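You operate a simulated robot arm through the tools that you are given. There is no shell and no other tool. Be economical: measure what you need, move in short steps, check, and stop when the job is done.

Carry out the task below with a simulated robot arm. There is one attempt and no reset: what you move stays moved.

## Task
Switch the charger off and shut both batteries in the tin.
Fine: off before the purple battery leaves its bay; the lid ends shut; leave the dial alone.

It is judged by the outcome, as a careful person would: the job done as asked, and still so three seconds after it is handed in. It fails if anything else is knocked over, pushed out of place, dropped, spilled or broken. A push-on lid holds only when it is set on centred and level and pressed home; a screw cap is set on level and turned clockwise until tight.

## Robot
A 6-joint arm with a two-finger parallel gripper, fixed in place. Base frame: the origin is at the foot of the arm, x ahead of it, y to its left, z up; the work surface is at about z = 4. Units: mm, degrees, N and s.
With the tool pointing down near the work surface it reaches from about 140 to 580 mm from the base axis. Its first joint turns from -66.0 to 66.0 degrees. Payload 2.1 kg.
The TCP is the grasp point between the finger pads, 30 mm short of the fingertips. In the tool frame z runs along the fingers and y along their closing line. Largest opening 94 mm; finger width 28, thickness 10; the body of the gripper, 50 by 96 mm, starts 55 mm behind the TCP.
Orientation is that of the tool frame in the base frame, as a unit quaternion [w, x, y, z]. With the fingers straight down and closing along the base's y, the tool's x points along the base's -x, its y along +y and its z along -z.

## Interface
- The arm moves only by the tool move_arm. Its argument "targets" is a list that holds one entry, the list of rows, each a list of 7 numbers: the shift along the base's x, y, z in units of 25 mm (1.0 is 25 mm), then the turn, a rotation vector about the base's x, y, z in units of 8 degrees (1.0 is 8 degrees), then the opening, from 0 (shut) to 1 (fully open). In form: [[[dx, dy, dz, ax, ay, az, jaw], ...]]. A call has 1 to 20 rows; each row shifts and turns the commanded pose from where the row before left it. A call with a number of a shift or a turn outside -1 to 1 is refused whole. Rows are played at 5 a second. More than 50 mm and 8.6 degrees between two rows, or a gripper value outside its range, and nothing of the call is played. A pose out of reach is approached as far as the arm can. The call stops where the force on the tool passes 60 N (or 10 N more than at its start, if that is more) or the arm is blocked; 0.2 s more then pass. Each finger travels about 72 mm/s and halts on what it meets, pressing with about 45 N; the grip force reading is that of the motor and also rises with nothing between the fingers. The clock runs only during rows and for 0.2 s after the last one: add rows that do not move to give the fingers time. It gives the time, the measured TCP pose, the force on the tool (base axes), the opening and the grip force at its end, in the units of the frame above (readings bear some noise).
- Cameras (640 x 400 px; columns grow to the right, rows downward): "scene" is fixed at [46.4, -359, 504.7]; the picture's right is [0.88, -0.48, 0.00], its down [-0.18, -0.33, -0.93] and it looks along [0.45, 0.81, -0.37] (base axes); focal length 329 px, centre (320, 200). "wrist" rides on the gripper at [76, 14, -103] in the tool frame; the picture's right is [-0.18, 0.98, 0.00], its down [-0.75, -0.14, -0.64] and it looks along [-0.63, -0.12, 0.77] (tool axes); focal length 243 px, centre (320, 200). There is no depth. A picture from a camera that has moved, and an enlarged one, comes with that camera's place and axes in the base frame and with its lens.
- grab_frame(camera): a new picture of that camera. It takes no simulated time.
- inspect(camera, box): a new picture of the part [left, top, right, bottom] of that camera's present view, enlarged. It takes no simulated time.
- job_done(): hands the job in; it is judged then, once.

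Work in short steps. Places have to be worked out from the pictures, the camera data and where the tool is seen: move nearer, look again, correct. Check each grasp and each placing, and mend what went wrong. You have 120 turns and 68 pictures in all, those below and enlarged ones among them. Open the gripper and draw the arm clear of the work before you hand the job in, unless the task says otherwise; then end with one line.

The tools are called after "Call:" by a JSON object that holds its "method" and its "body". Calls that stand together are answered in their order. move_arm: Moves the arm, as the interface text tells. Its arguments: {"type":"object","properties":{"targets":{"type":"array","items":{"type":"array","items":{"type":"array","items":{"type":"number"}}}}},"required":["targets"]} The other tools are called the same way: grab_frame (camera) takes a picture; inspect (camera, box) takes an enlarged picture of a part of a camera's view; job_done () hands the job in.

At the start:

```text
t: 0.0
tcp_pos: [228.3, 171.1, 355.3]
ee_rot: [0.0, 0.0, 1.0, 0.0]
wrist_force: [0.3, -0.6, 0.6]
opening: 94.1
gripper_force: 0.1
```

scene: 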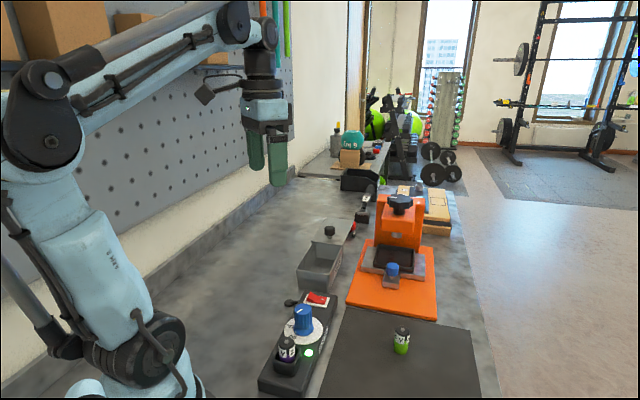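
wrist: 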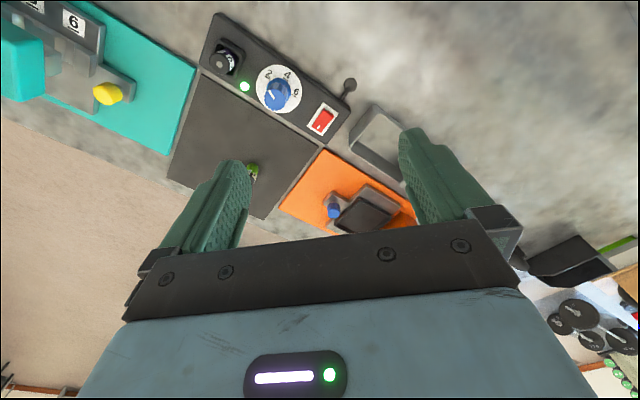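

The scene shows the charger (red rocker, blue dial, purple battery in its bay), a green battery on the dark mat, and a tin behind the charger with a lid nearby. I enlarge these to measure.

Call:
{"method": "inspect", "body": {"camera": "scene", "box": [240, 270, 440, 400]}}

Call:
{"method": "inspect", "body": {"camera": "scene", "box": [270, 180, 450, 300]}}

Call:
{"method": "inspect", "body": {"camera": "wrist", "box": [180, 0, 440, 240]}}

```text
3.08 times, centred on (340, 335) of scene
camera zoom: at [46.4, -359.0, 504.7], right [0.88, -0.48, 0.0], down [-0.18, -0.33, -0.93], along [0.45, 0.81, -0.37], focal length 1012 px, centre (258, -215)
```

zoom: 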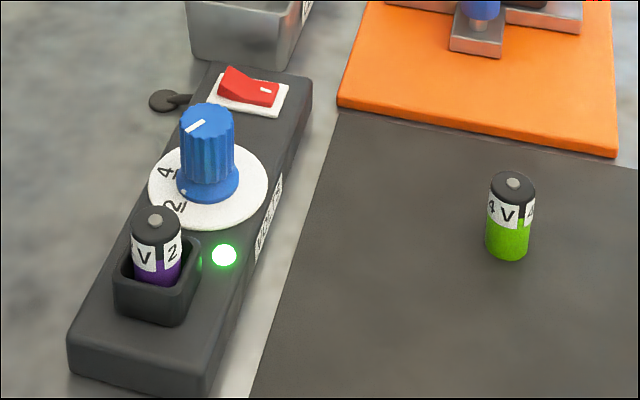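

```text
3.33 times, centred on (360, 240) of scene
camera zoom: at [46.4, -359.0, 504.7], right [0.88, -0.48, 0.0], down [-0.18, -0.33, -0.93], along [0.45, 0.81, -0.37], focal length 1096 px, centre (187, 67)
```

zoom: 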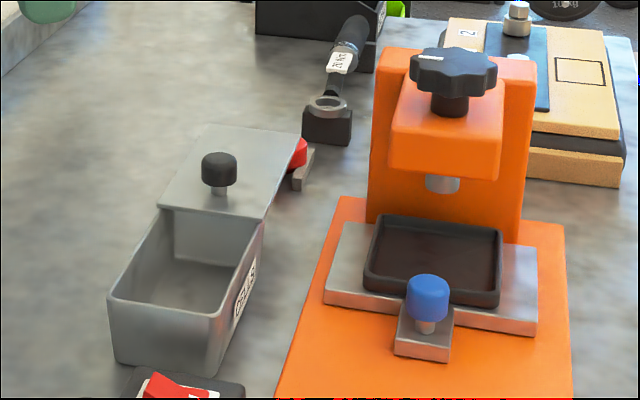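

```text
1.67 times, centred on (310, 120) of wrist
camera zoom: at [152.9, 184.3, 456.8], right [0.18, 0.98, 0.0], down [0.75, -0.14, 0.64], along [0.63, -0.12, -0.77], focal length 404 px, centre (337, 333)
```

zoom: 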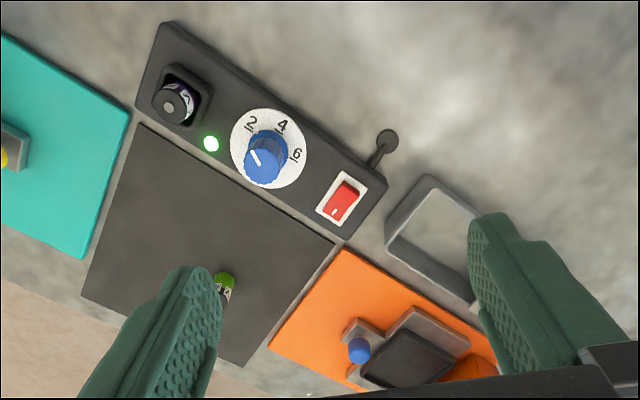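

The charger runs diagonally, with the rocker near (320,157), the purple battery near (200,38), and the green one near (400,-10). The tin is around (400,260) with a lid lying on or beyond its far end. I move the hand left and look at the tin and lid from there.

Call:
{"method": "move_arm", "body": {"targets": [[[-0.6, 1, 0.5, 0, 0, 0, 1], [-0.6, 1, 0.5, 0, 0, 0, 1], [-0.6, 1, 0, 0, 0, 0, 1], [0, 1, 0, 0, 0, 0, 1]]]}}

Call:
{"method": "grab_frame", "body": {"camera": "wrist"}}

```text
t: 1.0
tcp_pos: [183.2, 268.5, 380.3]
ee_rot: [0.0, 0.0, 1.0, 0.0]
wrist_force: [-0.1, 0.4, -0.4]
opening: 93.9
gripper_force: 0.1
```

```text
62 pictures are left
camera wrist: at [107.7, 282.5, 482.0], right [0.18, 0.98, 0.0], down [0.75, -0.14, 0.64], along [0.63, -0.12, -0.77], focal length 243 px, centre (320, 200)
```

wrist: 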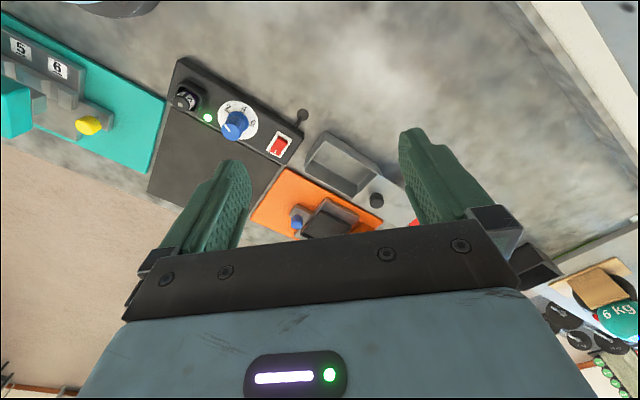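

The tin and lid are now visible between the fingers; I enlarge that part.

Call:
{"method": "inspect", "body": {"camera": "wrist", "box": [260, 110, 430, 240]}}

```text
3.08 times, centred on (345, 175) of wrist
camera zoom: at [107.7, 282.5, 482.0], right [0.18, 0.98, 0.0], down [0.75, -0.14, 0.64], along [0.63, -0.12, -0.77], focal length 746 px, centre (243, 277)
```

zoom: 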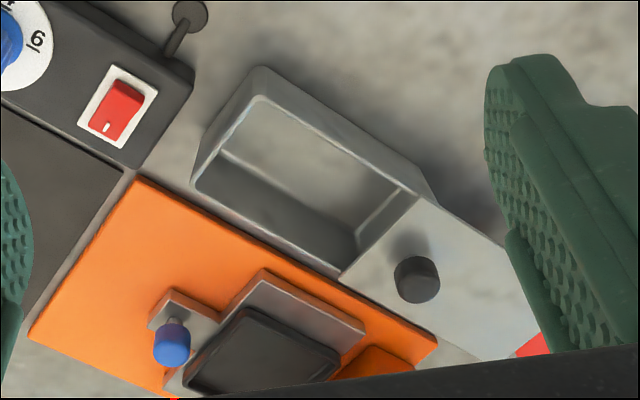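

The rocker stands raised at its left end (away from the mark), near (317,160), about 8 mm off its centre towards the −x,+y side. I yaw the tool by 45° to match the charger and come over it at a safe height for a better look, closing the fingers.

Call:
{"method": "move_arm", "body": {"targets": [[[0.5, -0.6, -0.9, 0, 0, 0.7, 0], [0.5, -0.6, -0.9, 0, 0, 0.7, 0], [0.5, -0.6, -0.9, 0, 0, 0.7, 0], [0.5, -0.6, -0.9, 0, 0, 0.7, 0], [0.5, -0.6, -0.9, 0, 0, 0.7, 0], [0.5, -0.6, -0.9, 0, 0, 0.7, 0], [0.5, -0.6, -0.9, 0, 0, 0.7, 0], [0.5, -0.6, -0.9, 0, 0, 0.7, 0]]]}}

Call:
{"method": "grab_frame", "body": {"camera": "wrist"}}

Call:
{"method": "grab_frame", "body": {"camera": "scene"}}

```text
t: 2.8
tcp_pos: [284.1, 149.7, 198.1]
ee_rot: [0.0, -0.382, 0.924, -0.001]
wrist_force: [-0.7, -0.6, -0.2]
opening: 0.0
gripper_force: 33.3
```

```text
60 pictures are left
camera wrist: at [221.1, 105.8, 300.1], right [-0.56, 0.83, 0.0], down [0.63, 0.43, 0.64], along [0.53, 0.36, -0.77], focal length 243 px, centre (320, 200)
```

wrist: 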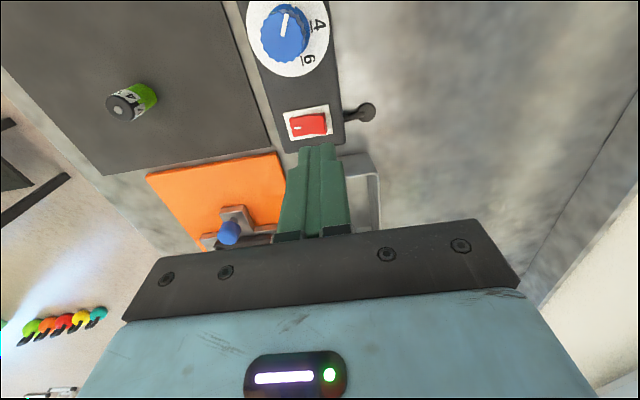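

```text
59 pictures are left
```

scene: 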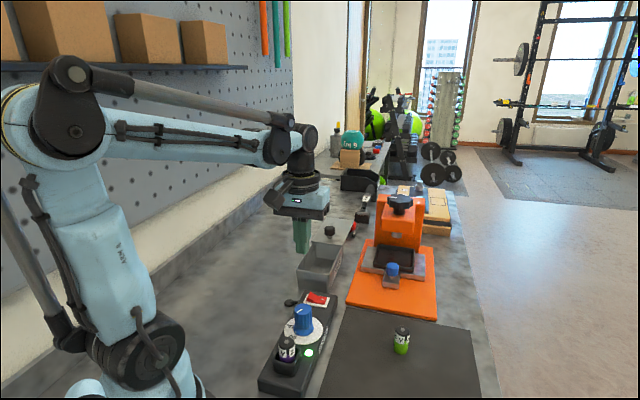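

Good view from along the charger. I enlarge the switch.

Call:
{"method": "inspect", "body": {"camera": "wrist", "box": [250, 80, 390, 170]}}

Call:
{"method": "inspect", "body": {"camera": "scene", "box": [280, 220, 360, 320]}}

```text
4.44 times, centred on (320, 125) of wrist
camera zoom: at [221.1, 105.8, 300.1], right [-0.56, 0.83, 0.0], down [0.63, 0.43, 0.64], along [0.53, 0.36, -0.77], focal length 1078 px, centre (320, 533)
```

zoom: 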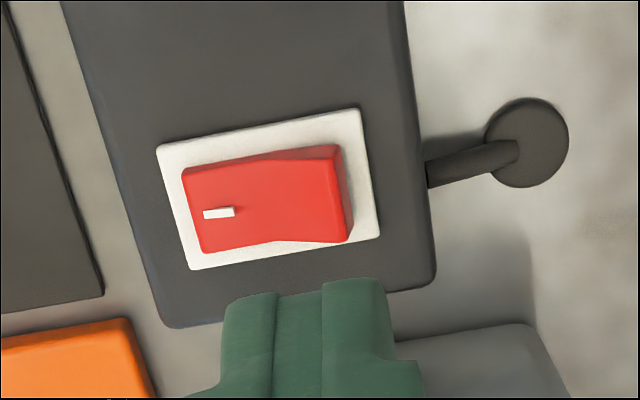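

```text
4.00 times, centred on (320, 270) of scene
camera zoom: at [46.4, -358.9, 504.7], right [0.88, -0.48, 0.0], down [-0.18, -0.33, -0.93], along [0.45, 0.81, -0.37], focal length 1315 px, centre (320, -80)
```

zoom: 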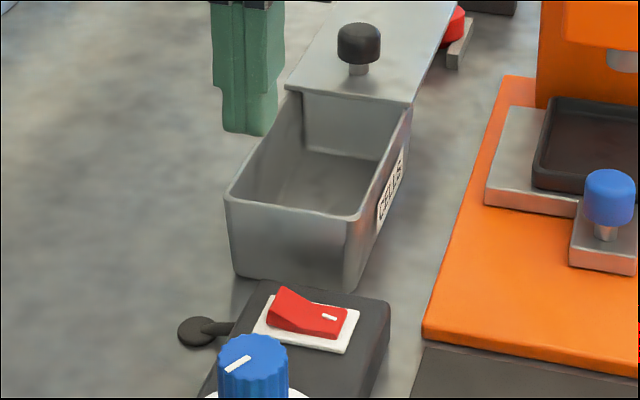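

The raised end of the rocker is at about (307,168). I put the closed fingertips above it, tips about 70 mm up, and look again.

Call:
{"method": "move_arm", "body": {"targets": [[[0.25, 0.18, -0.9, 0, 0, 0, 0], [0.25, 0.18, -0.9, 0, 0, 0, 0], [0.25, 0.18, -0.9, 0, 0, 0, 0], [0.23, 0.16, -0.9, 0, 0, 0, 0]]]}}

Call:
{"method": "inspect", "body": {"camera": "wrist", "box": [240, 60, 400, 180]}}

Call:
{"method": "inspect", "body": {"camera": "scene", "box": [270, 240, 370, 320]}}

```text
t: 3.8
tcp_pos: [308.0, 167.2, 109.7]
ee_rot: [0.0, -0.381, 0.925, 0.0]
wrist_force: [-0.2, 0.2, 0.6]
opening: 0.0
gripper_force: 33.2
```

```text
3.33 times, centred on (320, 120) of wrist
camera zoom: at [243.7, 123.0, 211.5], right [-0.56, 0.83, 0.0], down [0.63, 0.43, 0.64], along [0.53, 0.36, -0.77], focal length 809 px, centre (320, 467)
```

zoom: 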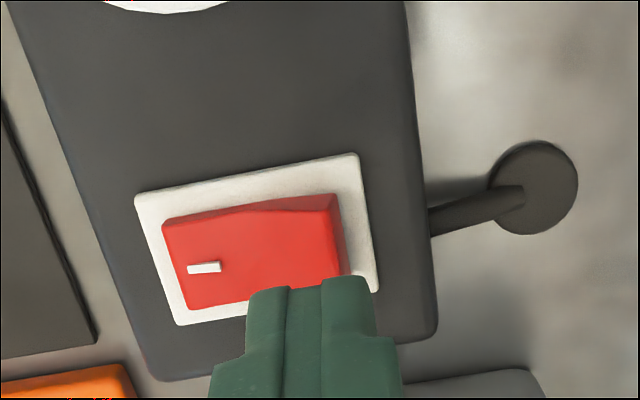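

```text
5.00 times, centred on (320, 280) of scene
camera zoom: at [46.4, -359.0, 504.7], right [0.88, -0.48, 0.0], down [-0.18, -0.33, -0.93], along [0.45, 0.81, -0.37], focal length 1644 px, centre (320, -200)
```

zoom: 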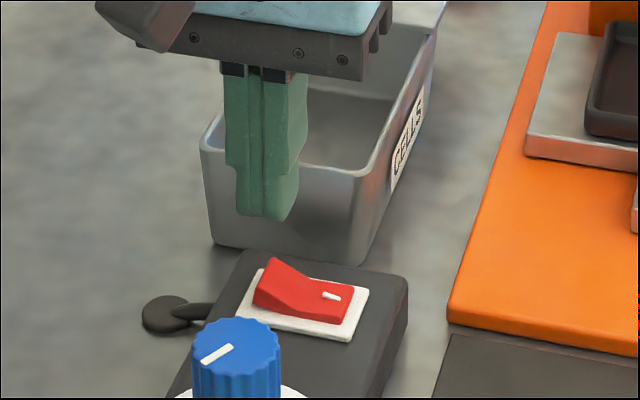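

The fingertips sit just over the raised end, about (307,165). I lower in small steps until contact.

Call:
{"method": "move_arm", "body": {"targets": [[[0, -0.06, -0.5, 0, 0, 0, 0], [0, 0, -0.4, 0, 0, 0, 0], [0, 0, -0.15, 0, 0, 0, 0], [0, 0, -0.15, 0, 0, 0, 0], [0, 0, -0.12, 0, 0, 0, 0], [0, 0, -0.12, 0, 0, 0, 0]]]}}

Call:
{"method": "inspect", "body": {"camera": "scene", "box": [270, 240, 370, 320]}}

```text
t: 5.2
tcp_pos: [308.2, 164.7, 74.2]
ee_rot: [0.0, -0.381, 0.925, 0.0]
wrist_force: [-1.2, 1.3, 1.9]
opening: 0.0
gripper_force: 33.2
```

```text
5.00 times, centred on (320, 280) of scene
camera zoom: at [46.4, -359.0, 504.7], right [0.88, -0.48, 0.0], down [-0.18, -0.33, -0.93], along [0.45, 0.81, -0.37], focal length 1644 px, centre (320, -200)
```

zoom: 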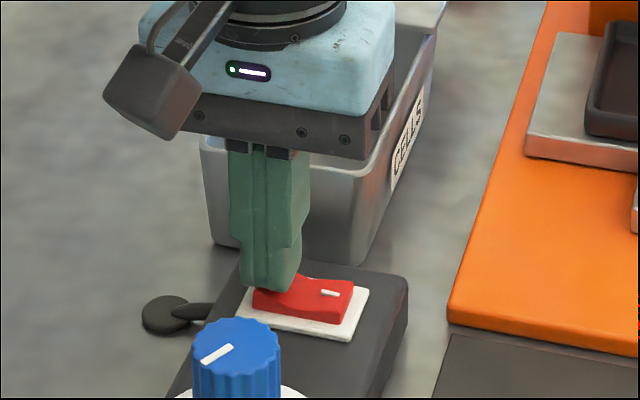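

Contact has just begun with the tip at z≈44. I keep pressing in 2 mm steps.

Call:
{"method": "move_arm", "body": {"targets": [[[0, 0, -0.08, 0, 0, 0, 0], [0, 0, -0.08, 0, 0, 0, 0], [0, 0, -0.08, 0, 0, 0, 0], [0, 0, -0.08, 0, 0, 0, 0]]]}}

Call:
{"method": "inspect", "body": {"camera": "scene", "box": [270, 240, 370, 320]}}

```text
t: 6.2
tcp_pos: [310.0, 165.8, 66.7]
ee_rot: [-0.002, -0.382, 0.924, 0.0]
wrist_force: [-0.4, -1.0, 19.1]
opening: 0.0
gripper_force: 32.8
stopped in row 4: the force on the tool passed its limit (the readings are from after the stop); the commanded pose is now the measured one
```

```text
5.00 times, centred on (320, 280) of scene
camera zoom: at [46.4, -359.0, 504.7], right [0.88, -0.48, 0.0], down [-0.18, -0.33, -0.93], along [0.45, 0.81, -0.37], focal length 1644 px, centre (320, -200)
```

zoom: 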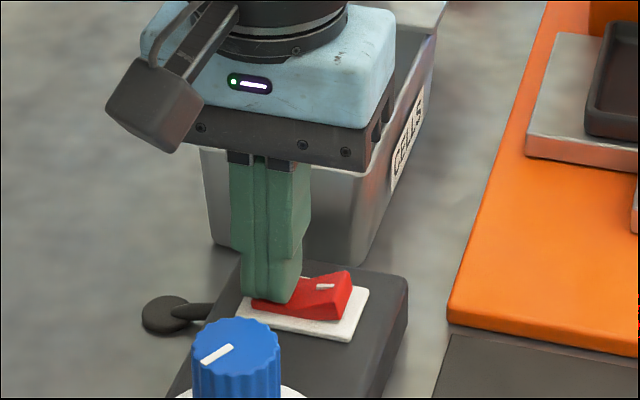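

The rocker has flipped with the other end up. I lift off and check the light, and look at the lid.

Call:
{"method": "move_arm", "body": {"targets": [[[0, 0, 0.6, 0, 0, 0, 0], [0, 0, 1, 0, 0, 0, 0], [-0.6, -0.6, 1, 0, 0, 0, 0.5], [-1, -1, 1, 0, 0, 0, 0.5], [-1, -1, 1, 0, 0, 0, 0.5], [-1, -1, 0.6, 0, 0, 0, 0.5], [-0.3, -0.3, 0.6, 0, 0, 0, 0.5]]]}}

Call:
{"method": "inspect", "body": {"camera": "scene", "box": [240, 270, 440, 400]}}

Call:
{"method": "grab_frame", "body": {"camera": "wrist"}}

Call:
{"method": "inspect", "body": {"camera": "scene", "box": [290, 210, 370, 260]}}

```text
t: 7.8
tcp_pos: [213.0, 66.2, 213.5]
ee_rot: [-0.001, -0.382, 0.924, 0.0]
wrist_force: [0.4, -0.5, 0.0]
opening: 46.8
gripper_force: 0.0
```

```text
3.08 times, centred on (340, 335) of scene
camera zoom: at [46.4, -359.0, 504.7], right [0.88, -0.48, 0.0], down [-0.18, -0.33, -0.93], along [0.45, 0.81, -0.37], focal length 1012 px, centre (258, -215)
```

zoom: 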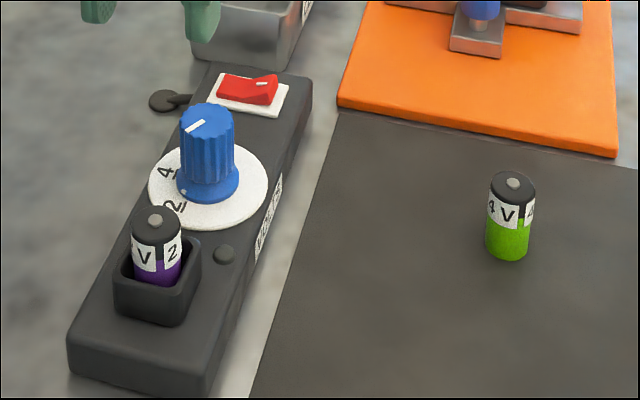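

```text
51 pictures are left
camera wrist: at [149.2, 22.6, 315.1], right [-0.56, 0.83, 0.0], down [0.64, 0.43, 0.64], along [0.53, 0.36, -0.77], focal length 243 px, centre (320, 200)
```

wrist: 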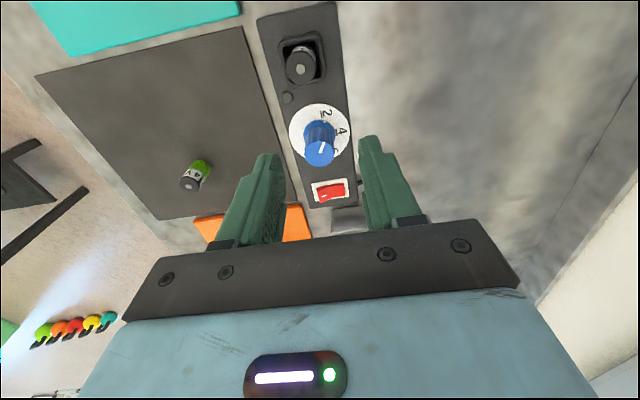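

```text
8.00 times, centred on (330, 235) of scene
camera zoom: at [46.4, -359.0, 504.7], right [0.88, -0.48, 0.0], down [-0.18, -0.33, -0.93], along [0.45, 0.81, -0.37], focal length 2631 px, centre (240, -80)
```

zoom: 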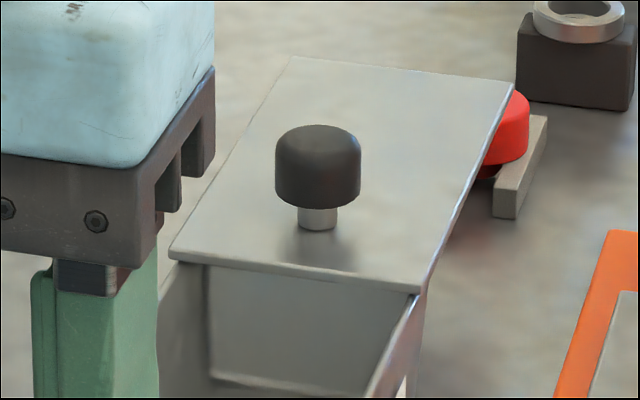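

The charger's light is out and the dial is untouched. Before lifting batteries, I need the tin's depth and how the lid sits, so I view the tin from closer above.

Call:
{"method": "move_arm", "body": {"targets": [[[0.95, 0.97, 0, 0, 0, 0, 0.5], [0.95, 0.97, 0, 0, 0, 0, 0.5], [0.95, 0.97, 0, 0, 0, 0, 0.5], [0.95, 0.97, 0, 0, 0, 0, 0.5], [0.95, 0.97, 0, 0, 0, 0, 0.5], [0.95, 0.97, 0, 0, 0, 0, 0.5], [0.95, 0.97, 0, 0, 0, 0, 0.5]]]}}

Call:
{"method": "grab_frame", "body": {"camera": "wrist"}}

```text
t: 9.4
tcp_pos: [378.3, 236.3, 211.4]
ee_rot: [-0.001, -0.381, 0.924, 0.0]
wrist_force: [0.0, -0.5, -0.7]
opening: 47.2
gripper_force: 0.0
```

```text
49 pictures are left
camera wrist: at [314.1, 194.4, 313.4], right [-0.56, 0.83, 0.0], down [0.64, 0.43, 0.64], along [0.53, 0.36, -0.77], focal length 243 px, centre (320, 200)
```

wrist: 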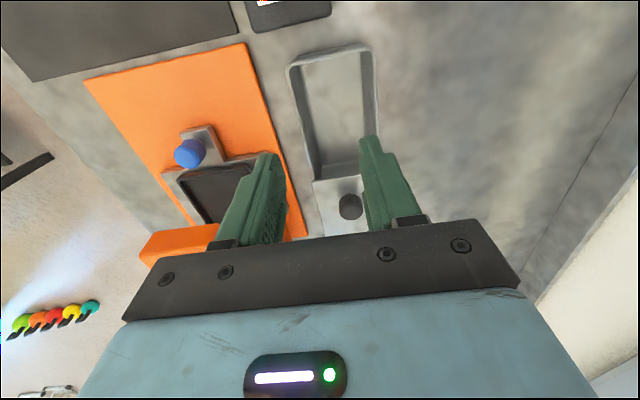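

Call:
{"method": "inspect", "body": {"camera": "wrist", "box": [260, 30, 420, 240]}}

```text
1.90 times, centred on (340, 135) of wrist
camera zoom: at [314.1, 194.4, 313.4], right [-0.56, 0.83, 0.0], down [0.64, 0.43, 0.64], along [0.53, 0.36, -0.77], focal length 462 px, centre (282, 324)
```

zoom: 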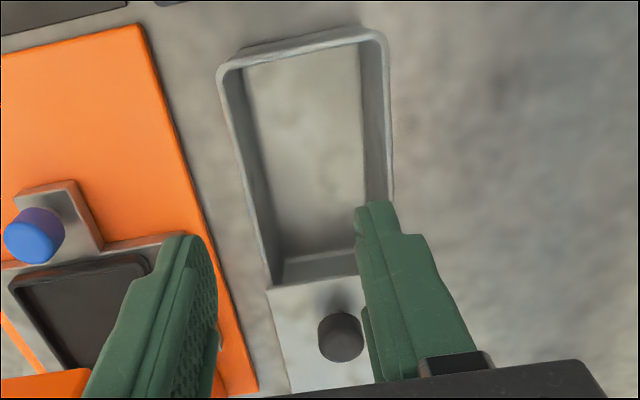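

The tin rim is around z≈60, its centre about (390,271), its long axis at about 43°. The lid's seating is unclear, so I tilt the tool 24° outward to see the lid past the fingers.

Call:
{"method": "move_arm", "body": {"targets": [[[-0.5, -0.5, 0.3, 0.7, -0.7, 0, 1], [-0.5, -0.5, 0.3, 0.7, -0.7, 0, 1], [-0.5, -0.5, 0, 0.7, -0.7, 0, 1], [0, 0, 0, 0.7, -0.7, 0, 1]]]}}

Call:
{"method": "grab_frame", "body": {"camera": "wrist"}}

```text
t: 10.4
tcp_pos: [341.2, 200.4, 228.5]
ee_rot: [0.251, -0.368, 0.889, 0.106]
wrist_force: [-0.2, 0.3, -0.7]
opening: 94.0
gripper_force: 0.0
```

```text
47 pictures are left
camera wrist: at [246.6, 126.3, 274.1], right [-0.58, 0.81, 0.1], down [0.32, 0.11, 0.94], along [0.75, 0.58, -0.32], focal length 243 px, centre (320, 200)
```

wrist: 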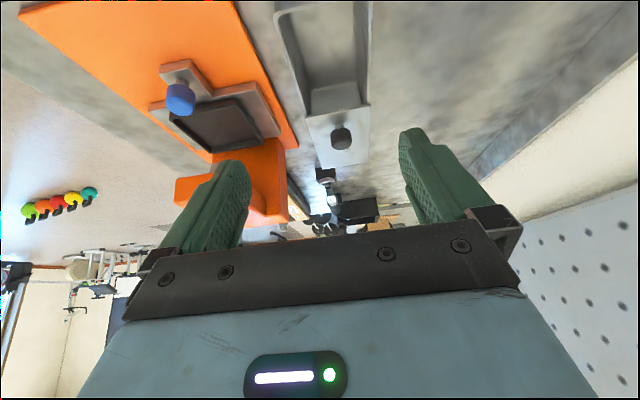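

Call:
{"method": "inspect", "body": {"camera": "wrist", "box": [260, 80, 400, 200]}}

```text
3.33 times, centred on (330, 140) of wrist
camera zoom: at [246.6, 126.3, 274.1], right [-0.58, 0.81, 0.1], down [0.32, 0.11, 0.94], along [0.75, 0.58, -0.32], focal length 809 px, centre (287, 400)
```

zoom: 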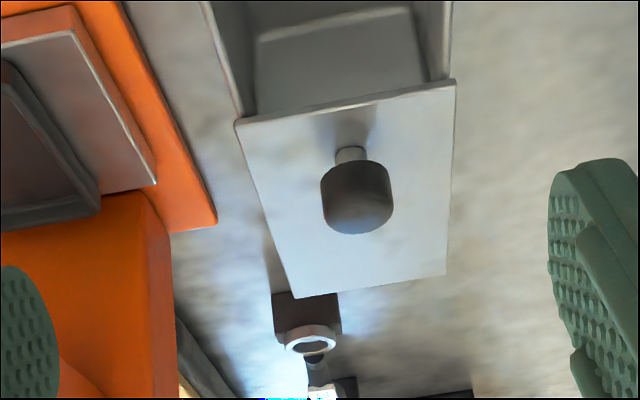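

The lid is a flat plate at z≈64, about 166×88 mm, with its near edge on the tin's far rim; it looks like a sliding lid drawn out along the tin's axis. The knob is near (458,338). Now the purple battery: I untilt and fly above it at about (198,37).

Call:
{"method": "move_arm", "body": {"targets": [[[-0.82, -0.93, 0, -0.7, 0.7, 0, 0.6], [-0.82, -0.93, 0, -0.7, 0.7, 0, 0.6], [-0.82, -0.93, 0, -0.7, 0.7, 0, 0.6], [-0.82, -0.93, 0, -0.7, 0.7, 0, 0.6], [-0.82, -0.93, -0.4, 0, 0, 0, 0.6], [-0.82, -0.93, -0.7, 0, 0, 0, 0.6], [-0.82, -0.93, -0.9, 0, 0, 0, 0.6]]]}}

Call:
{"method": "grab_frame", "body": {"camera": "wrist"}}

```text
t: 12.1
tcp_pos: [198.3, 37.4, 175.1]
ee_rot: [-0.002, -0.382, 0.924, 0.0]
wrist_force: [-0.1, -0.3, -0.7]
opening: 56.5
gripper_force: 0.0
```

```text
45 pictures are left
camera wrist: at [135.1, -6.2, 277.0], right [-0.56, 0.83, 0.0], down [0.64, 0.43, 0.64], along [0.53, 0.36, -0.77], focal length 243 px, centre (320, 200)
```

wrist: 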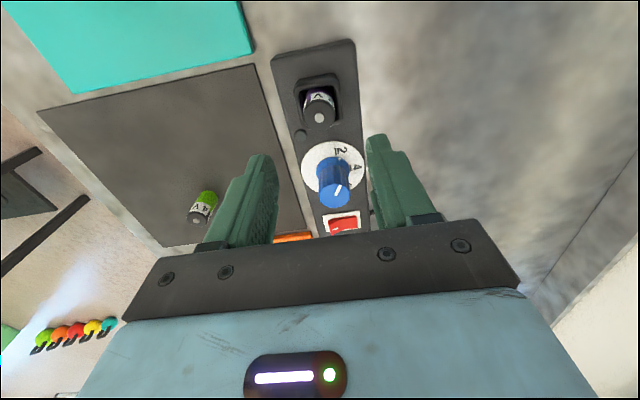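

The battery's top is right under the TCP at about (199,37). I enlarge to judge the bay rim and the clearance for the fingers.

Call:
{"method": "inspect", "body": {"camera": "wrist", "box": [260, 50, 380, 150]}}

Call:
{"method": "inspect", "body": {"camera": "scene", "box": [250, 310, 350, 390]}}

```text
4.00 times, centred on (320, 100) of wrist
camera zoom: at [135.1, -6.2, 277.0], right [-0.56, 0.83, 0.0], down [0.64, 0.43, 0.64], along [0.53, 0.36, -0.77], focal length 970 px, centre (320, 600)
```

zoom: 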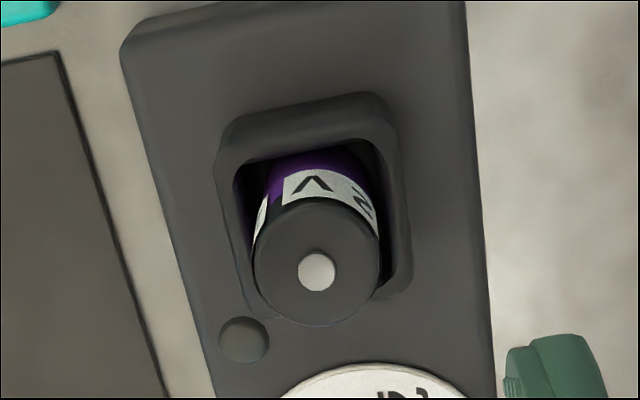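

```text
5.00 times, centred on (300, 350) of scene
camera zoom: at [46.5, -358.9, 504.7], right [0.88, -0.48, 0.0], down [-0.18, -0.33, -0.93], along [0.45, 0.81, -0.37], focal length 1644 px, centre (420, -550)
```

zoom: 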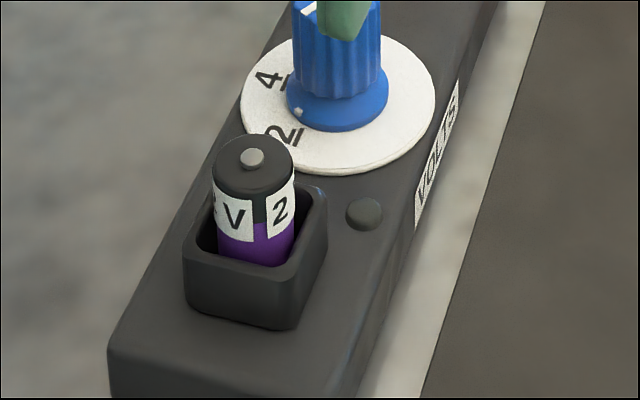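

The battery stands about 20 mm above the bay rim; there is no room for fingers within the bay, so I'll grip its top part with the fingertips just above the rim. I lower to TCP z≈90 and check.

Call:
{"method": "move_arm", "body": {"targets": [[[0, 0, -0.9, 0, 0, 0, 0.6], [0, 0, -0.9, 0, 0, 0, 0.6], [0, 0, -0.8, 0, 0, 0, 0.6], [0, 0, -0.8, 0, 0, 0, 0.6], [0, 0, 0, 0, 0, 0, 0.6]]]}}

Call:
{"method": "inspect", "body": {"camera": "scene", "box": [250, 310, 350, 390]}}

```text
t: 13.2
tcp_pos: [198.1, 36.1, 91.5]
ee_rot: [-0.001, -0.381, 0.924, 0.0]
wrist_force: [0.6, 0.2, -0.5]
opening: 56.2
gripper_force: 0.0
```

```text
5.00 times, centred on (300, 350) of scene
camera zoom: at [46.4, -359.0, 504.7], right [0.88, -0.48, 0.0], down [-0.18, -0.33, -0.93], along [0.45, 0.81, -0.37], focal length 1644 px, centre (420, -550)
```

zoom: 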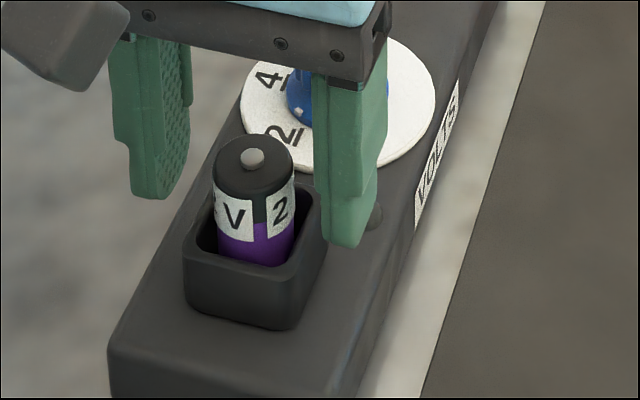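

Call:
{"method": "inspect", "body": {"camera": "wrist", "box": [220, 60, 420, 240]}}

```text
2.22 times, centred on (320, 150) of wrist
camera zoom: at [134.3, -7.0, 193.3], right [-0.56, 0.83, 0.0], down [0.64, 0.43, 0.64], along [0.53, 0.36, -0.77], focal length 539 px, centre (320, 311)
```

zoom: 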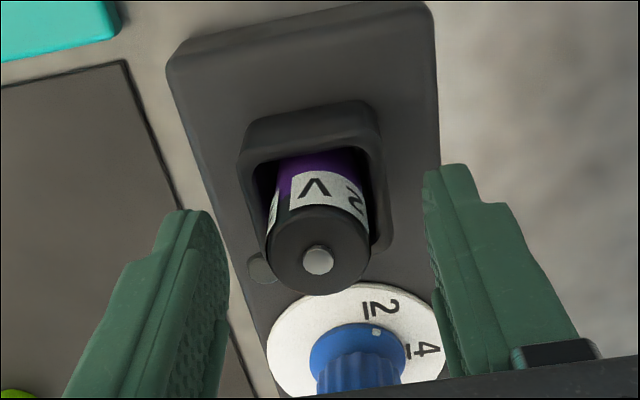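

The battery lies centred between the pads. I lower 5 mm more and close.

Call:
{"method": "move_arm", "body": {"targets": [[[0.04, 0.04, -0.2, 0, 0, 0, 0.6], [0, 0, 0, 0, 0, 0, 0.4], [0, 0, 0, 0, 0, 0, 0.1], [0, 0, 0, 0, 0, 0, 0.1], [0, 0, 0, 0, 0, 0, 0.1]]]}}

Call:
{"method": "inspect", "body": {"camera": "scene", "box": [250, 310, 350, 390]}}

```text
t: 14.4
tcp_pos: [198.6, 38.1, 85.9]
ee_rot: [-0.002, -0.381, 0.925, 0.0]
wrist_force: [-0.7, 0.6, -0.2]
opening: 24.7
gripper_force: 44.9
```

```text
5.00 times, centred on (300, 350) of scene
camera zoom: at [46.4, -359.0, 504.7], right [0.88, -0.48, 0.0], down [-0.18, -0.33, -0.93], along [0.45, 0.81, -0.37], focal length 1644 px, centre (420, -550)
```

zoom: 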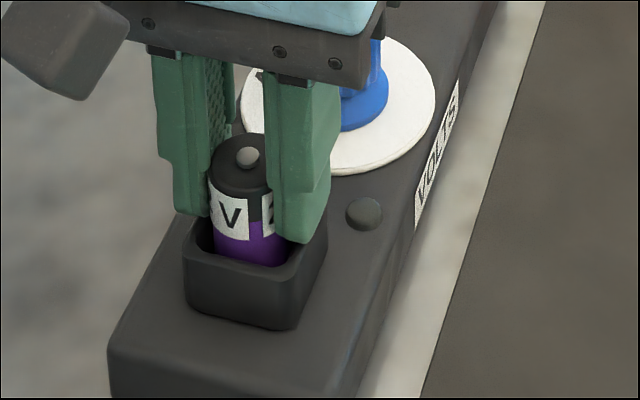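

Held at 24.7 mm opening. I lift straight up and check that it comes along.

Call:
{"method": "move_arm", "body": {"targets": [[[0, 0, 0.4, 0, 0, 0, 0.1], [0, 0, 0.8, 0, 0, 0, 0.1], [0, 0, 0.9, 0, 0, 0, 0.1], [0, 0, 0.9, 0, 0, 0, 0.1]]]}}

Call:
{"method": "inspect", "body": {"camera": "scene", "box": [230, 260, 390, 390]}}

Call:
{"method": "inspect", "body": {"camera": "wrist", "box": [220, 60, 420, 240]}}

```text
t: 15.4
tcp_pos: [197.1, 38.6, 164.1]
ee_rot: [-0.001, -0.381, 0.925, 0.0]
wrist_force: [-0.4, -0.5, -0.7]
opening: 24.6
gripper_force: 45.2
```

```text
3.08 times, centred on (310, 325) of scene
camera zoom: at [46.4, -359.0, 504.7], right [0.88, -0.48, 0.0], down [-0.18, -0.33, -0.93], along [0.45, 0.81, -0.37], focal length 1012 px, centre (351, -185)
```

zoom: 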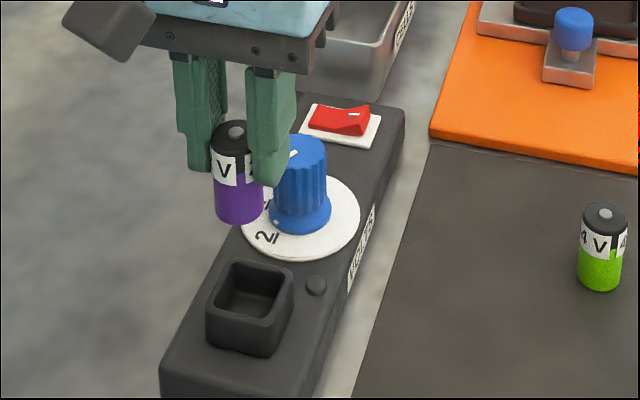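

```text
2.22 times, centred on (320, 150) of wrist
camera zoom: at [133.2, -4.4, 267.1], right [-0.56, 0.83, 0.0], down [0.64, 0.43, 0.64], along [0.53, 0.36, -0.77], focal length 539 px, centre (320, 311)
```

zoom: 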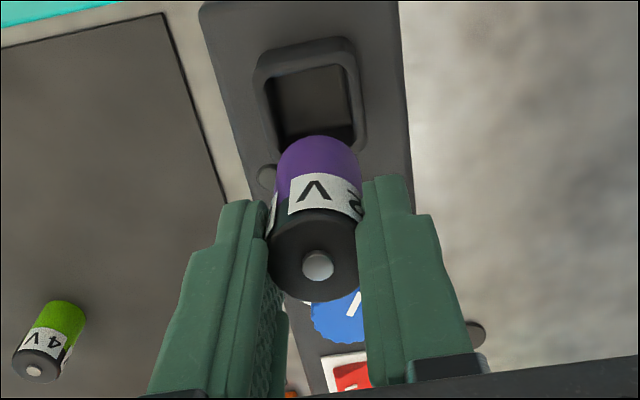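

The purple battery is held firmly, its bottom about 52 mm below the TCP. The batteries are about 44 mm long, so they can stand in the ~54 mm deep tin. I carry it over the near half of the tin, around (364,247).

Call:
{"method": "move_arm", "body": {"targets": [[[0.744, 0.93, 0, 0, 0, 0, 0.1], [0.744, 0.93, 0, 0, 0, 0, 0.1], [0.744, 0.93, 0, 0, 0, 0, 0.1], [0.744, 0.93, 0, 0, 0, 0, 0.1], [0.744, 0.93, 0, 0, 0, 0, 0.1], [0.744, 0.93, 0, 0, 0, 0, 0.1], [0.744, 0.93, 0, 0, 0, 0, 0.1], [0.744, 0.93, 0, 0, 0, 0, 0.1], [0.744, 0.93, 0, 0, 0, 0, 0.1]]]}}

Call:
{"method": "inspect", "body": {"camera": "wrist", "box": [200, 0, 440, 240]}}

Call:
{"method": "inspect", "body": {"camera": "scene", "box": [260, 200, 380, 300]}}

```text
t: 17.4
tcp_pos: [365.5, 247.6, 162.0]
ee_rot: [-0.002, -0.381, 0.925, -0.001]
wrist_force: [-0.2, -0.9, -0.1]
opening: 24.8
gripper_force: 45.4
```

```text
1.67 times, centred on (320, 120) of wrist
camera zoom: at [300.7, 204.7, 264.0], right [-0.56, 0.83, 0.0], down [0.64, 0.43, 0.64], along [0.53, 0.36, -0.77], focal length 404 px, centre (320, 333)
```

zoom: 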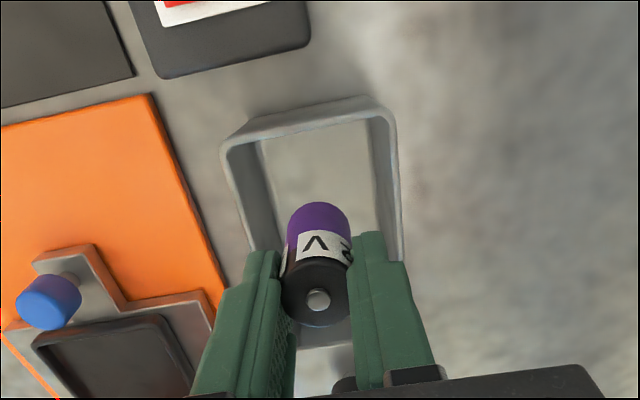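

```text
4.00 times, centred on (320, 250) of scene
camera zoom: at [46.4, -359.0, 504.7], right [0.88, -0.48, 0.0], down [-0.18, -0.33, -0.93], along [0.45, 0.81, -0.37], focal length 1315 px, centre (320, 0)
```

zoom: 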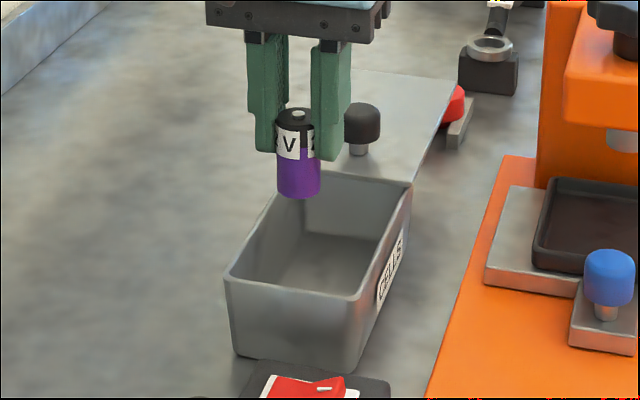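

The battery hangs on the tin's midline, about 31 mm in from the near wall. I lower it inside, stopping a little above the floor.

Call:
{"method": "move_arm", "body": {"targets": [[[0, 0, -0.9, 0, 0, 0, 0.1], [0, 0, -0.9, 0, 0, 0, 0.1], [0, 0, -0.9, 0, 0, 0, 0.1], [0, 0, -0.9, 0, 0, 0, 0.1]]]}}

Call:
{"method": "inspect", "body": {"camera": "scene", "box": [260, 200, 380, 300]}}

```text
t: 18.4
tcp_pos: [365.7, 249.6, 72.8]
ee_rot: [-0.002, -0.381, 0.925, 0.001]
wrist_force: [1.0, 0.7, -0.8]
opening: 25.0
gripper_force: 44.6
```

```text
4.00 times, centred on (320, 250) of scene
camera zoom: at [46.4, -359.0, 504.7], right [0.88, -0.48, 0.0], down [-0.18, -0.33, -0.93], along [0.45, 0.81, -0.37], focal length 1315 px, centre (320, 0)
```

zoom: 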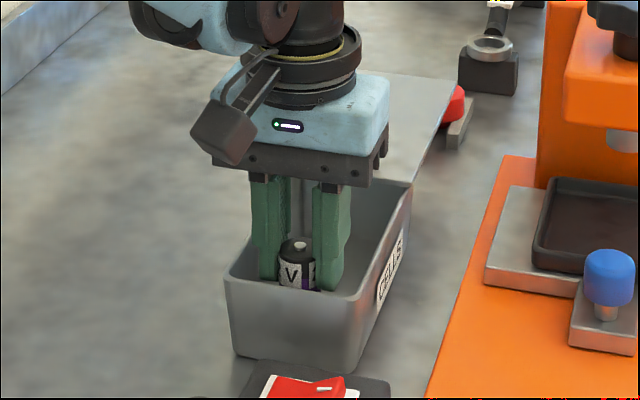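

Still free at z≈73. I lower in 2 mm steps until the floor gives a force.

Call:
{"method": "move_arm", "body": {"targets": [[[0, -0.04, -0.16, 0, 0, 0, 0.1], [0, 0, -0.12, 0, 0, 0, 0.1], [0, 0, -0.08, 0, 0, 0, 0.1]]]}}

```text
t: 19.2
tcp_pos: [367.0, 246.9, 63.6]
ee_rot: [-0.001, -0.381, 0.925, -0.001]
wrist_force: [-0.3, 0.0, -0.8]
opening: 24.4
gripper_force: 45.2
```

Call:
{"method": "move_arm", "body": {"targets": [[[0, 0, -0.08, 0, 0, 0, 0.1], [0, 0, -0.08, 0, 0, 0, 0.1]]]}}

```text
t: 19.9
tcp_pos: [365.7, 246.5, 59.7]
ee_rot: [-0.001, -0.381, 0.925, 0.0]
wrist_force: [0.2, -0.5, -0.5]
opening: 24.4
gripper_force: 45.4
```

No contact yet at 59.7; I continue down in small steps.

Call:
{"method": "move_arm", "body": {"targets": [[[0, 0, -0.08, 0, 0, 0, 0.1], [0, 0, 0, 0, 0, 0, 0.1]]]}}

Call:
{"method": "inspect", "body": {"camera": "scene", "box": [280, 230, 360, 300]}}

```text
t: 20.4
tcp_pos: [365.0, 247.0, 57.8]
ee_rot: [-0.001, -0.381, 0.925, 0.001]
wrist_force: [-0.2, -0.6, 0.0]
opening: 24.7
gripper_force: 45.4
```

```text
5.71 times, centred on (320, 265) of scene
camera zoom: at [46.4, -359.0, 504.7], right [0.88, -0.48, 0.0], down [-0.18, -0.33, -0.93], along [0.45, 0.81, -0.37], focal length 1879 px, centre (320, -171)
```

zoom: 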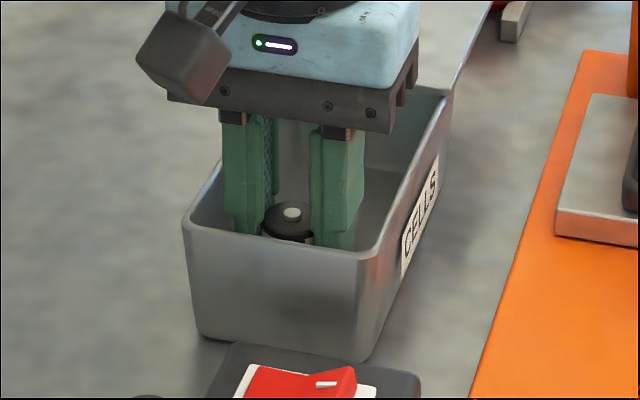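

Call:
{"method": "move_arm", "body": {"targets": [[[0, 0, -0.06, 0, 0, 0, 0.1], [0, 0, -0.06, 0, 0, 0, 0.1], [0, 0, 0, 0, 0, 0, 0.1]]]}}

```text
t: 21.2
tcp_pos: [365.0, 245.4, 56.0]
ee_rot: [-0.002, -0.381, 0.925, 0.0]
wrist_force: [-3.4, -0.2, 37.6]
opening: 24.7
gripper_force: 45.0
```

The floor is reached (38 N upward at z≈56). I ease off 1 mm, open only slightly within the tin, and rise.

Call:
{"method": "move_arm", "body": {"targets": [[[0, 0, 0.05, 0, 0, 0, 0.1], [0, 0, 0, 0, 0, 0, 0.3], [0, 0, 0, 0, 0, 0, 0.4], [0, 0, 0, 0, 0, 0, 0.4], [0, 0, 0.4, 0, 0, 0, 0.4], [0, 0, 0.8, 0, 0, 0, 0.4], [0, 0, 0.9, 0, 0, 0, 0.4], [0, 0, 0.9, 0, 0, 0, 0.4], [0, 0, 0.9, 0, 0, 0, 0.4]]]}}

Call:
{"method": "inspect", "body": {"camera": "scene", "box": [280, 220, 360, 300]}}

Call:
{"method": "inspect", "body": {"camera": "wrist", "box": [200, 0, 440, 240]}}

```text
t: 23.2
tcp_pos: [366.4, 245.9, 155.6]
ee_rot: [-0.001, -0.381, 0.924, 0.0]
wrist_force: [0.6, -0.3, 0.4]
opening: 37.4
gripper_force: 0.1
```

```text
5.00 times, centred on (320, 260) of scene
camera zoom: at [46.4, -359.0, 504.7], right [0.88, -0.48, 0.0], down [-0.18, -0.33, -0.93], along [0.45, 0.81, -0.37], focal length 1644 px, centre (320, -100)
```

zoom: 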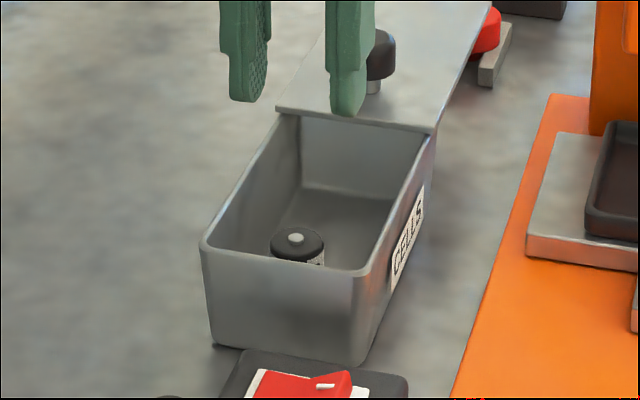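

```text
1.67 times, centred on (320, 120) of wrist
camera zoom: at [301.4, 202.8, 257.7], right [-0.56, 0.83, 0.0], down [0.64, 0.43, 0.64], along [0.53, 0.36, -0.77], focal length 404 px, centre (320, 333)
```

zoom: 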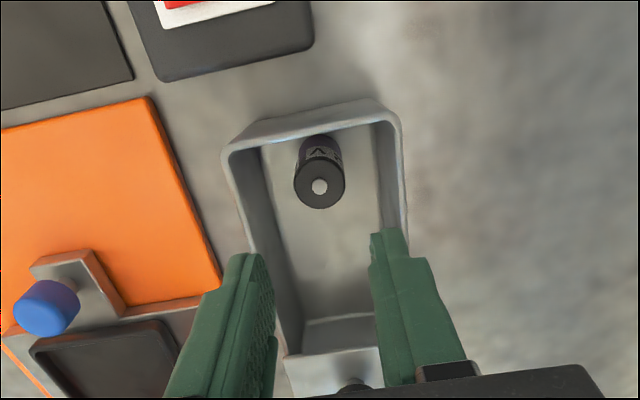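

The purple battery stands in the tin with its top about 15 mm below the rim. Now I go for the green battery, estimated near (402,-14).

Call:
{"method": "move_arm", "body": {"targets": [[[0.1, -0.95, 0.7, 0, 0, 0, 0.6], [0.1, -0.95, 0.7, 0, 0, 0, 0.6], [0.1, -0.95, 0, 0, 0, 0, 0.6], [0.1, -0.95, 0, 0, 0, 0, 0.6], [0.1, -0.95, 0, 0, 0, 0, 0.6], [0.1, -0.95, 0, 0, 0, 0, 0.6], [0.1, -0.95, 0, 0, 0, 0, 0.6], [0.1, -0.95, 0, 0, 0, 0, 0.6], [0.1, -0.95, 0, 0, 0, 0, 0.6], [0.1, -0.95, -0.5, 0, 0, 0, 0.6], [0.1, -0.95, -0.6, 0, 0, 0, 0.6]]]}}

Call:
{"method": "grab_frame", "body": {"camera": "wrist"}}

```text
t: 25.6
tcp_pos: [394.9, -17.5, 161.8]
ee_rot: [-0.001, -0.383, 0.924, 0.0]
wrist_force: [0.1, 0.4, -0.1]
opening: 56.5
gripper_force: 0.1
```

```text
31 pictures are left
camera wrist: at [331.2, -60.0, 263.0], right [-0.56, 0.83, 0.0], down [0.64, 0.43, 0.64], along [0.53, 0.36, -0.77], focal length 243 px, centre (320, 200)
```

wrist: 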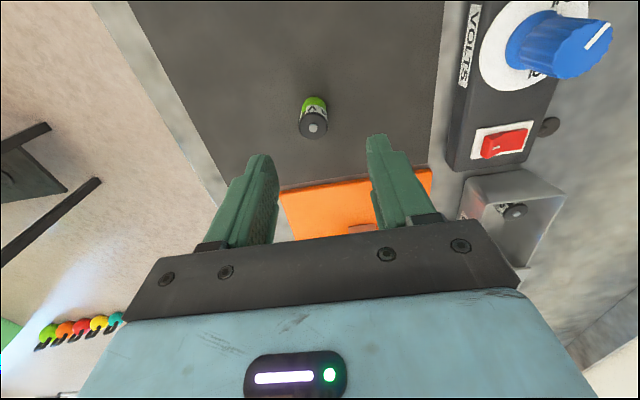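

The green battery is at about (409,-13). I move over it and come down partway to recheck centring.

Call:
{"method": "move_arm", "body": {"targets": [[[0.3, 0.09, -0.8, 0, 0, 0, 0.6], [0.3, 0.08, -0.8, 0, 0, 0, 0.6], [0, 0, -0.7, 0, 0, 0, 0.6], [0, 0, 0, 0, 0, 0, 0.6]]]}}

Call:
{"method": "inspect", "body": {"camera": "wrist", "box": [220, 60, 420, 240]}}

```text
t: 26.6
tcp_pos: [408.3, -10.7, 103.8]
ee_rot: [-0.001, -0.382, 0.924, 0.001]
wrist_force: [0.6, -0.1, -0.4]
opening: 56.4
gripper_force: 0.1
```

```text
2.22 times, centred on (320, 150) of wrist
camera zoom: at [344.2, -54.6, 205.6], right [-0.56, 0.83, 0.0], down [0.64, 0.43, 0.64], along [0.53, 0.36, -0.77], focal length 539 px, centre (320, 311)
```

zoom: 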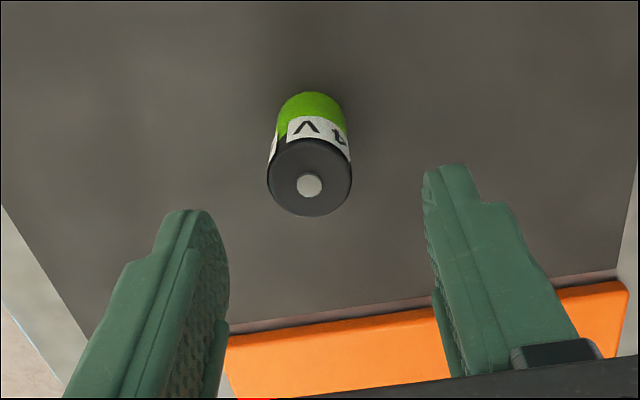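

Within 3 mm of centred. I lower to z≈54 and close.

Call:
{"method": "move_arm", "body": {"targets": [[[0.06, -0.03, -0.7, 0, 0, 0, 0.6], [0, 0, -0.7, 0, 0, 0, 0.6], [0, 0, -0.55, 0, 0, 0, 0.6], [0, 0, 0, 0, 0, 0, 0.4], [0, 0, 0, 0, 0, 0, 0.1], [0, 0, 0, 0, 0, 0, 0.1], [0, 0, 0, 0, 0, 0, 0.1]]]}}

Call:
{"method": "inspect", "body": {"camera": "scene", "box": [340, 280, 460, 380]}}

```text
t: 28.2
tcp_pos: [410.2, -10.9, 56.1]
ee_rot: [-0.001, -0.381, 0.925, 0.001]
wrist_force: [0.3, -0.4, 0.6]
opening: 24.7
gripper_force: 45.4
```

```text
4.00 times, centred on (400, 330) of scene
camera zoom: at [46.4, -359.0, 504.7], right [0.88, -0.48, 0.0], down [-0.18, -0.33, -0.93], along [0.45, 0.81, -0.37], focal length 1315 px, centre (0, -320)
```

zoom: 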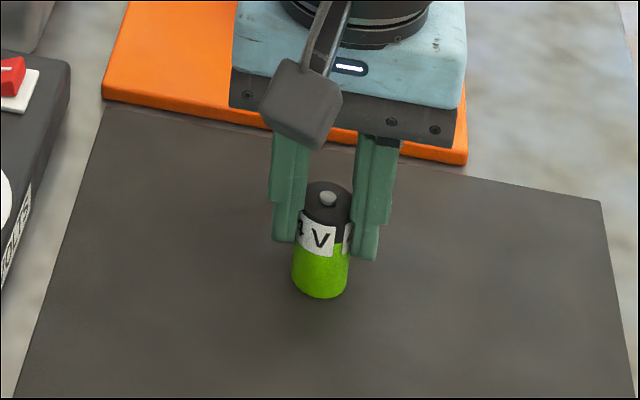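

Gripped at 24.7 mm. I lift and carry it to above the tin, 47 mm further along the axis than the purple one.

Call:
{"method": "move_arm", "body": {"targets": [[[0, 0, 0.5, 0, 0, 0, 0.1], [0, 0, 1, 0, 0, 0, 0.1], [0, 0, 1, 0, 0, 0, 0.1], [0, 0, 1, 0, 0, 0, 0.1], [0, 0, 1, 0, 0, 0, 0.1], [-0.03, 0.96, 0, 0, 0, 0, 0.1], [-0.03, 0.96, 0, 0, 0, 0, 0.1], [-0.03, 0.96, 0, 0, 0, 0, 0.1], [-0.03, 0.96, 0, 0, 0, 0, 0.1], [-0.03, 0.96, 0, 0, 0, 0, 0.1], [-0.03, 0.96, 0, 0, 0, 0, 0.1], [-0.03, 0.96, 0, 0, 0, 0, 0.1], [-0.04, 0.96, 0, 0, 0, 0, 0.1], [-0.04, 0.96, 0, 0, 0, 0, 0.1], [-0.04, 0.96, 0, 0, 0, 0, 0.1], [-0.04, 0.96, 0, 0, 0, 0, 0.1], [-0.04, 0.96, 0, 0, 0, 0, 0.1]]]}}

Call:
{"method": "inspect", "body": {"camera": "wrist", "box": [200, 0, 440, 240]}}

```text
t: 31.9
tcp_pos: [399.0, 276.3, 166.6]
ee_rot: [-0.001, -0.382, 0.924, 0.0]
wrist_force: [0.2, 0.6, -0.1]
opening: 24.6
gripper_force: 45.6
```

```text
1.67 times, centred on (320, 120) of wrist
camera zoom: at [335.0, 233.4, 268.2], right [-0.56, 0.83, 0.0], down [0.64, 0.43, 0.64], along [0.53, 0.36, -0.77], focal length 404 px, centre (320, 333)
```

zoom: 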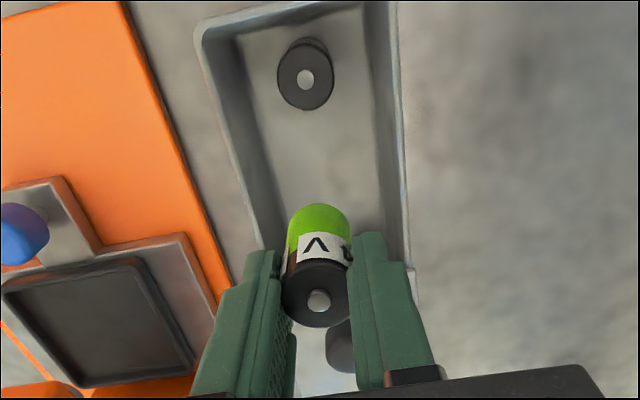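

The green battery is on the tin's midline and clear of the purple one. I lower it into the tin.

Call:
{"method": "move_arm", "body": {"targets": [[[0.02, 0.04, -1, 0, 0, 0, 0.1], [0, 0, -1, 0, 0, 0, 0.1], [0, 0, -1, 0, 0, 0, 0.1], [0, 0, -1, 0, 0, 0, 0.1], [0, 0, -0.2, 0, 0, 0, 0.1], [0, 0, 0, 0, 0, 0, 0.1]]]}}

Call:
{"method": "inspect", "body": {"camera": "scene", "box": [280, 220, 360, 300]}}

```text
t: 33.2
tcp_pos: [398.6, 274.8, 60.7]
ee_rot: [-0.001, -0.381, 0.925, 0.0]
wrist_force: [-0.5, 0.1, -0.9]
opening: 24.5
gripper_force: 45.1
```

```text
5.00 times, centred on (320, 260) of scene
camera zoom: at [46.4, -359.0, 504.7], right [0.88, -0.48, 0.0], down [-0.18, -0.33, -0.93], along [0.45, 0.81, -0.37], focal length 1644 px, centre (320, -100)
```

zoom: 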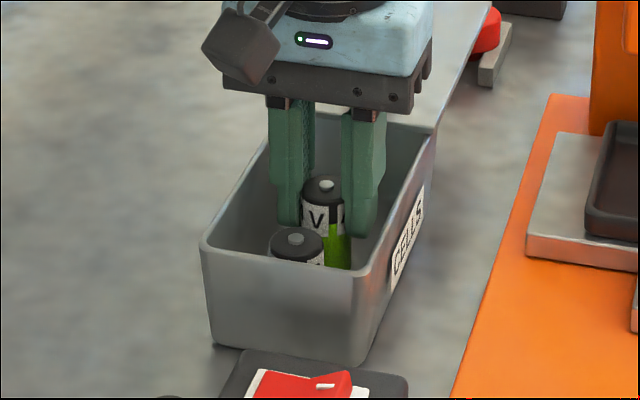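

Call:
{"method": "move_arm", "body": {"targets": [[[0, 0, -0.08, 0, 0, 0, 0.1], [0, 0, -0.06, 0, 0, 0, 0.1], [0, 0, 0, 0, 0, 0, 0.1]]]}}

```text
t: 34.0
tcp_pos: [397.6, 274.7, 58.2]
ee_rot: [-0.001, -0.381, 0.924, 0.001]
wrist_force: [0.3, -1.1, -1.3]
opening: 24.8
gripper_force: 45.3
```

Call:
{"method": "move_arm", "body": {"targets": [[[0, 0, -0.06, 0, 0, 0, 0.1], [0, 0, -0.05, 0, 0, 0, 0.1], [0, 0, 0, 0, 0, 0, 0.1]]]}}

```text
t: 34.9
tcp_pos: [396.6, 276.2, 56.4]
ee_rot: [-0.002, -0.382, 0.924, 0.001]
wrist_force: [-10.5, 0.7, 31.0]
opening: 24.6
gripper_force: 44.3
```

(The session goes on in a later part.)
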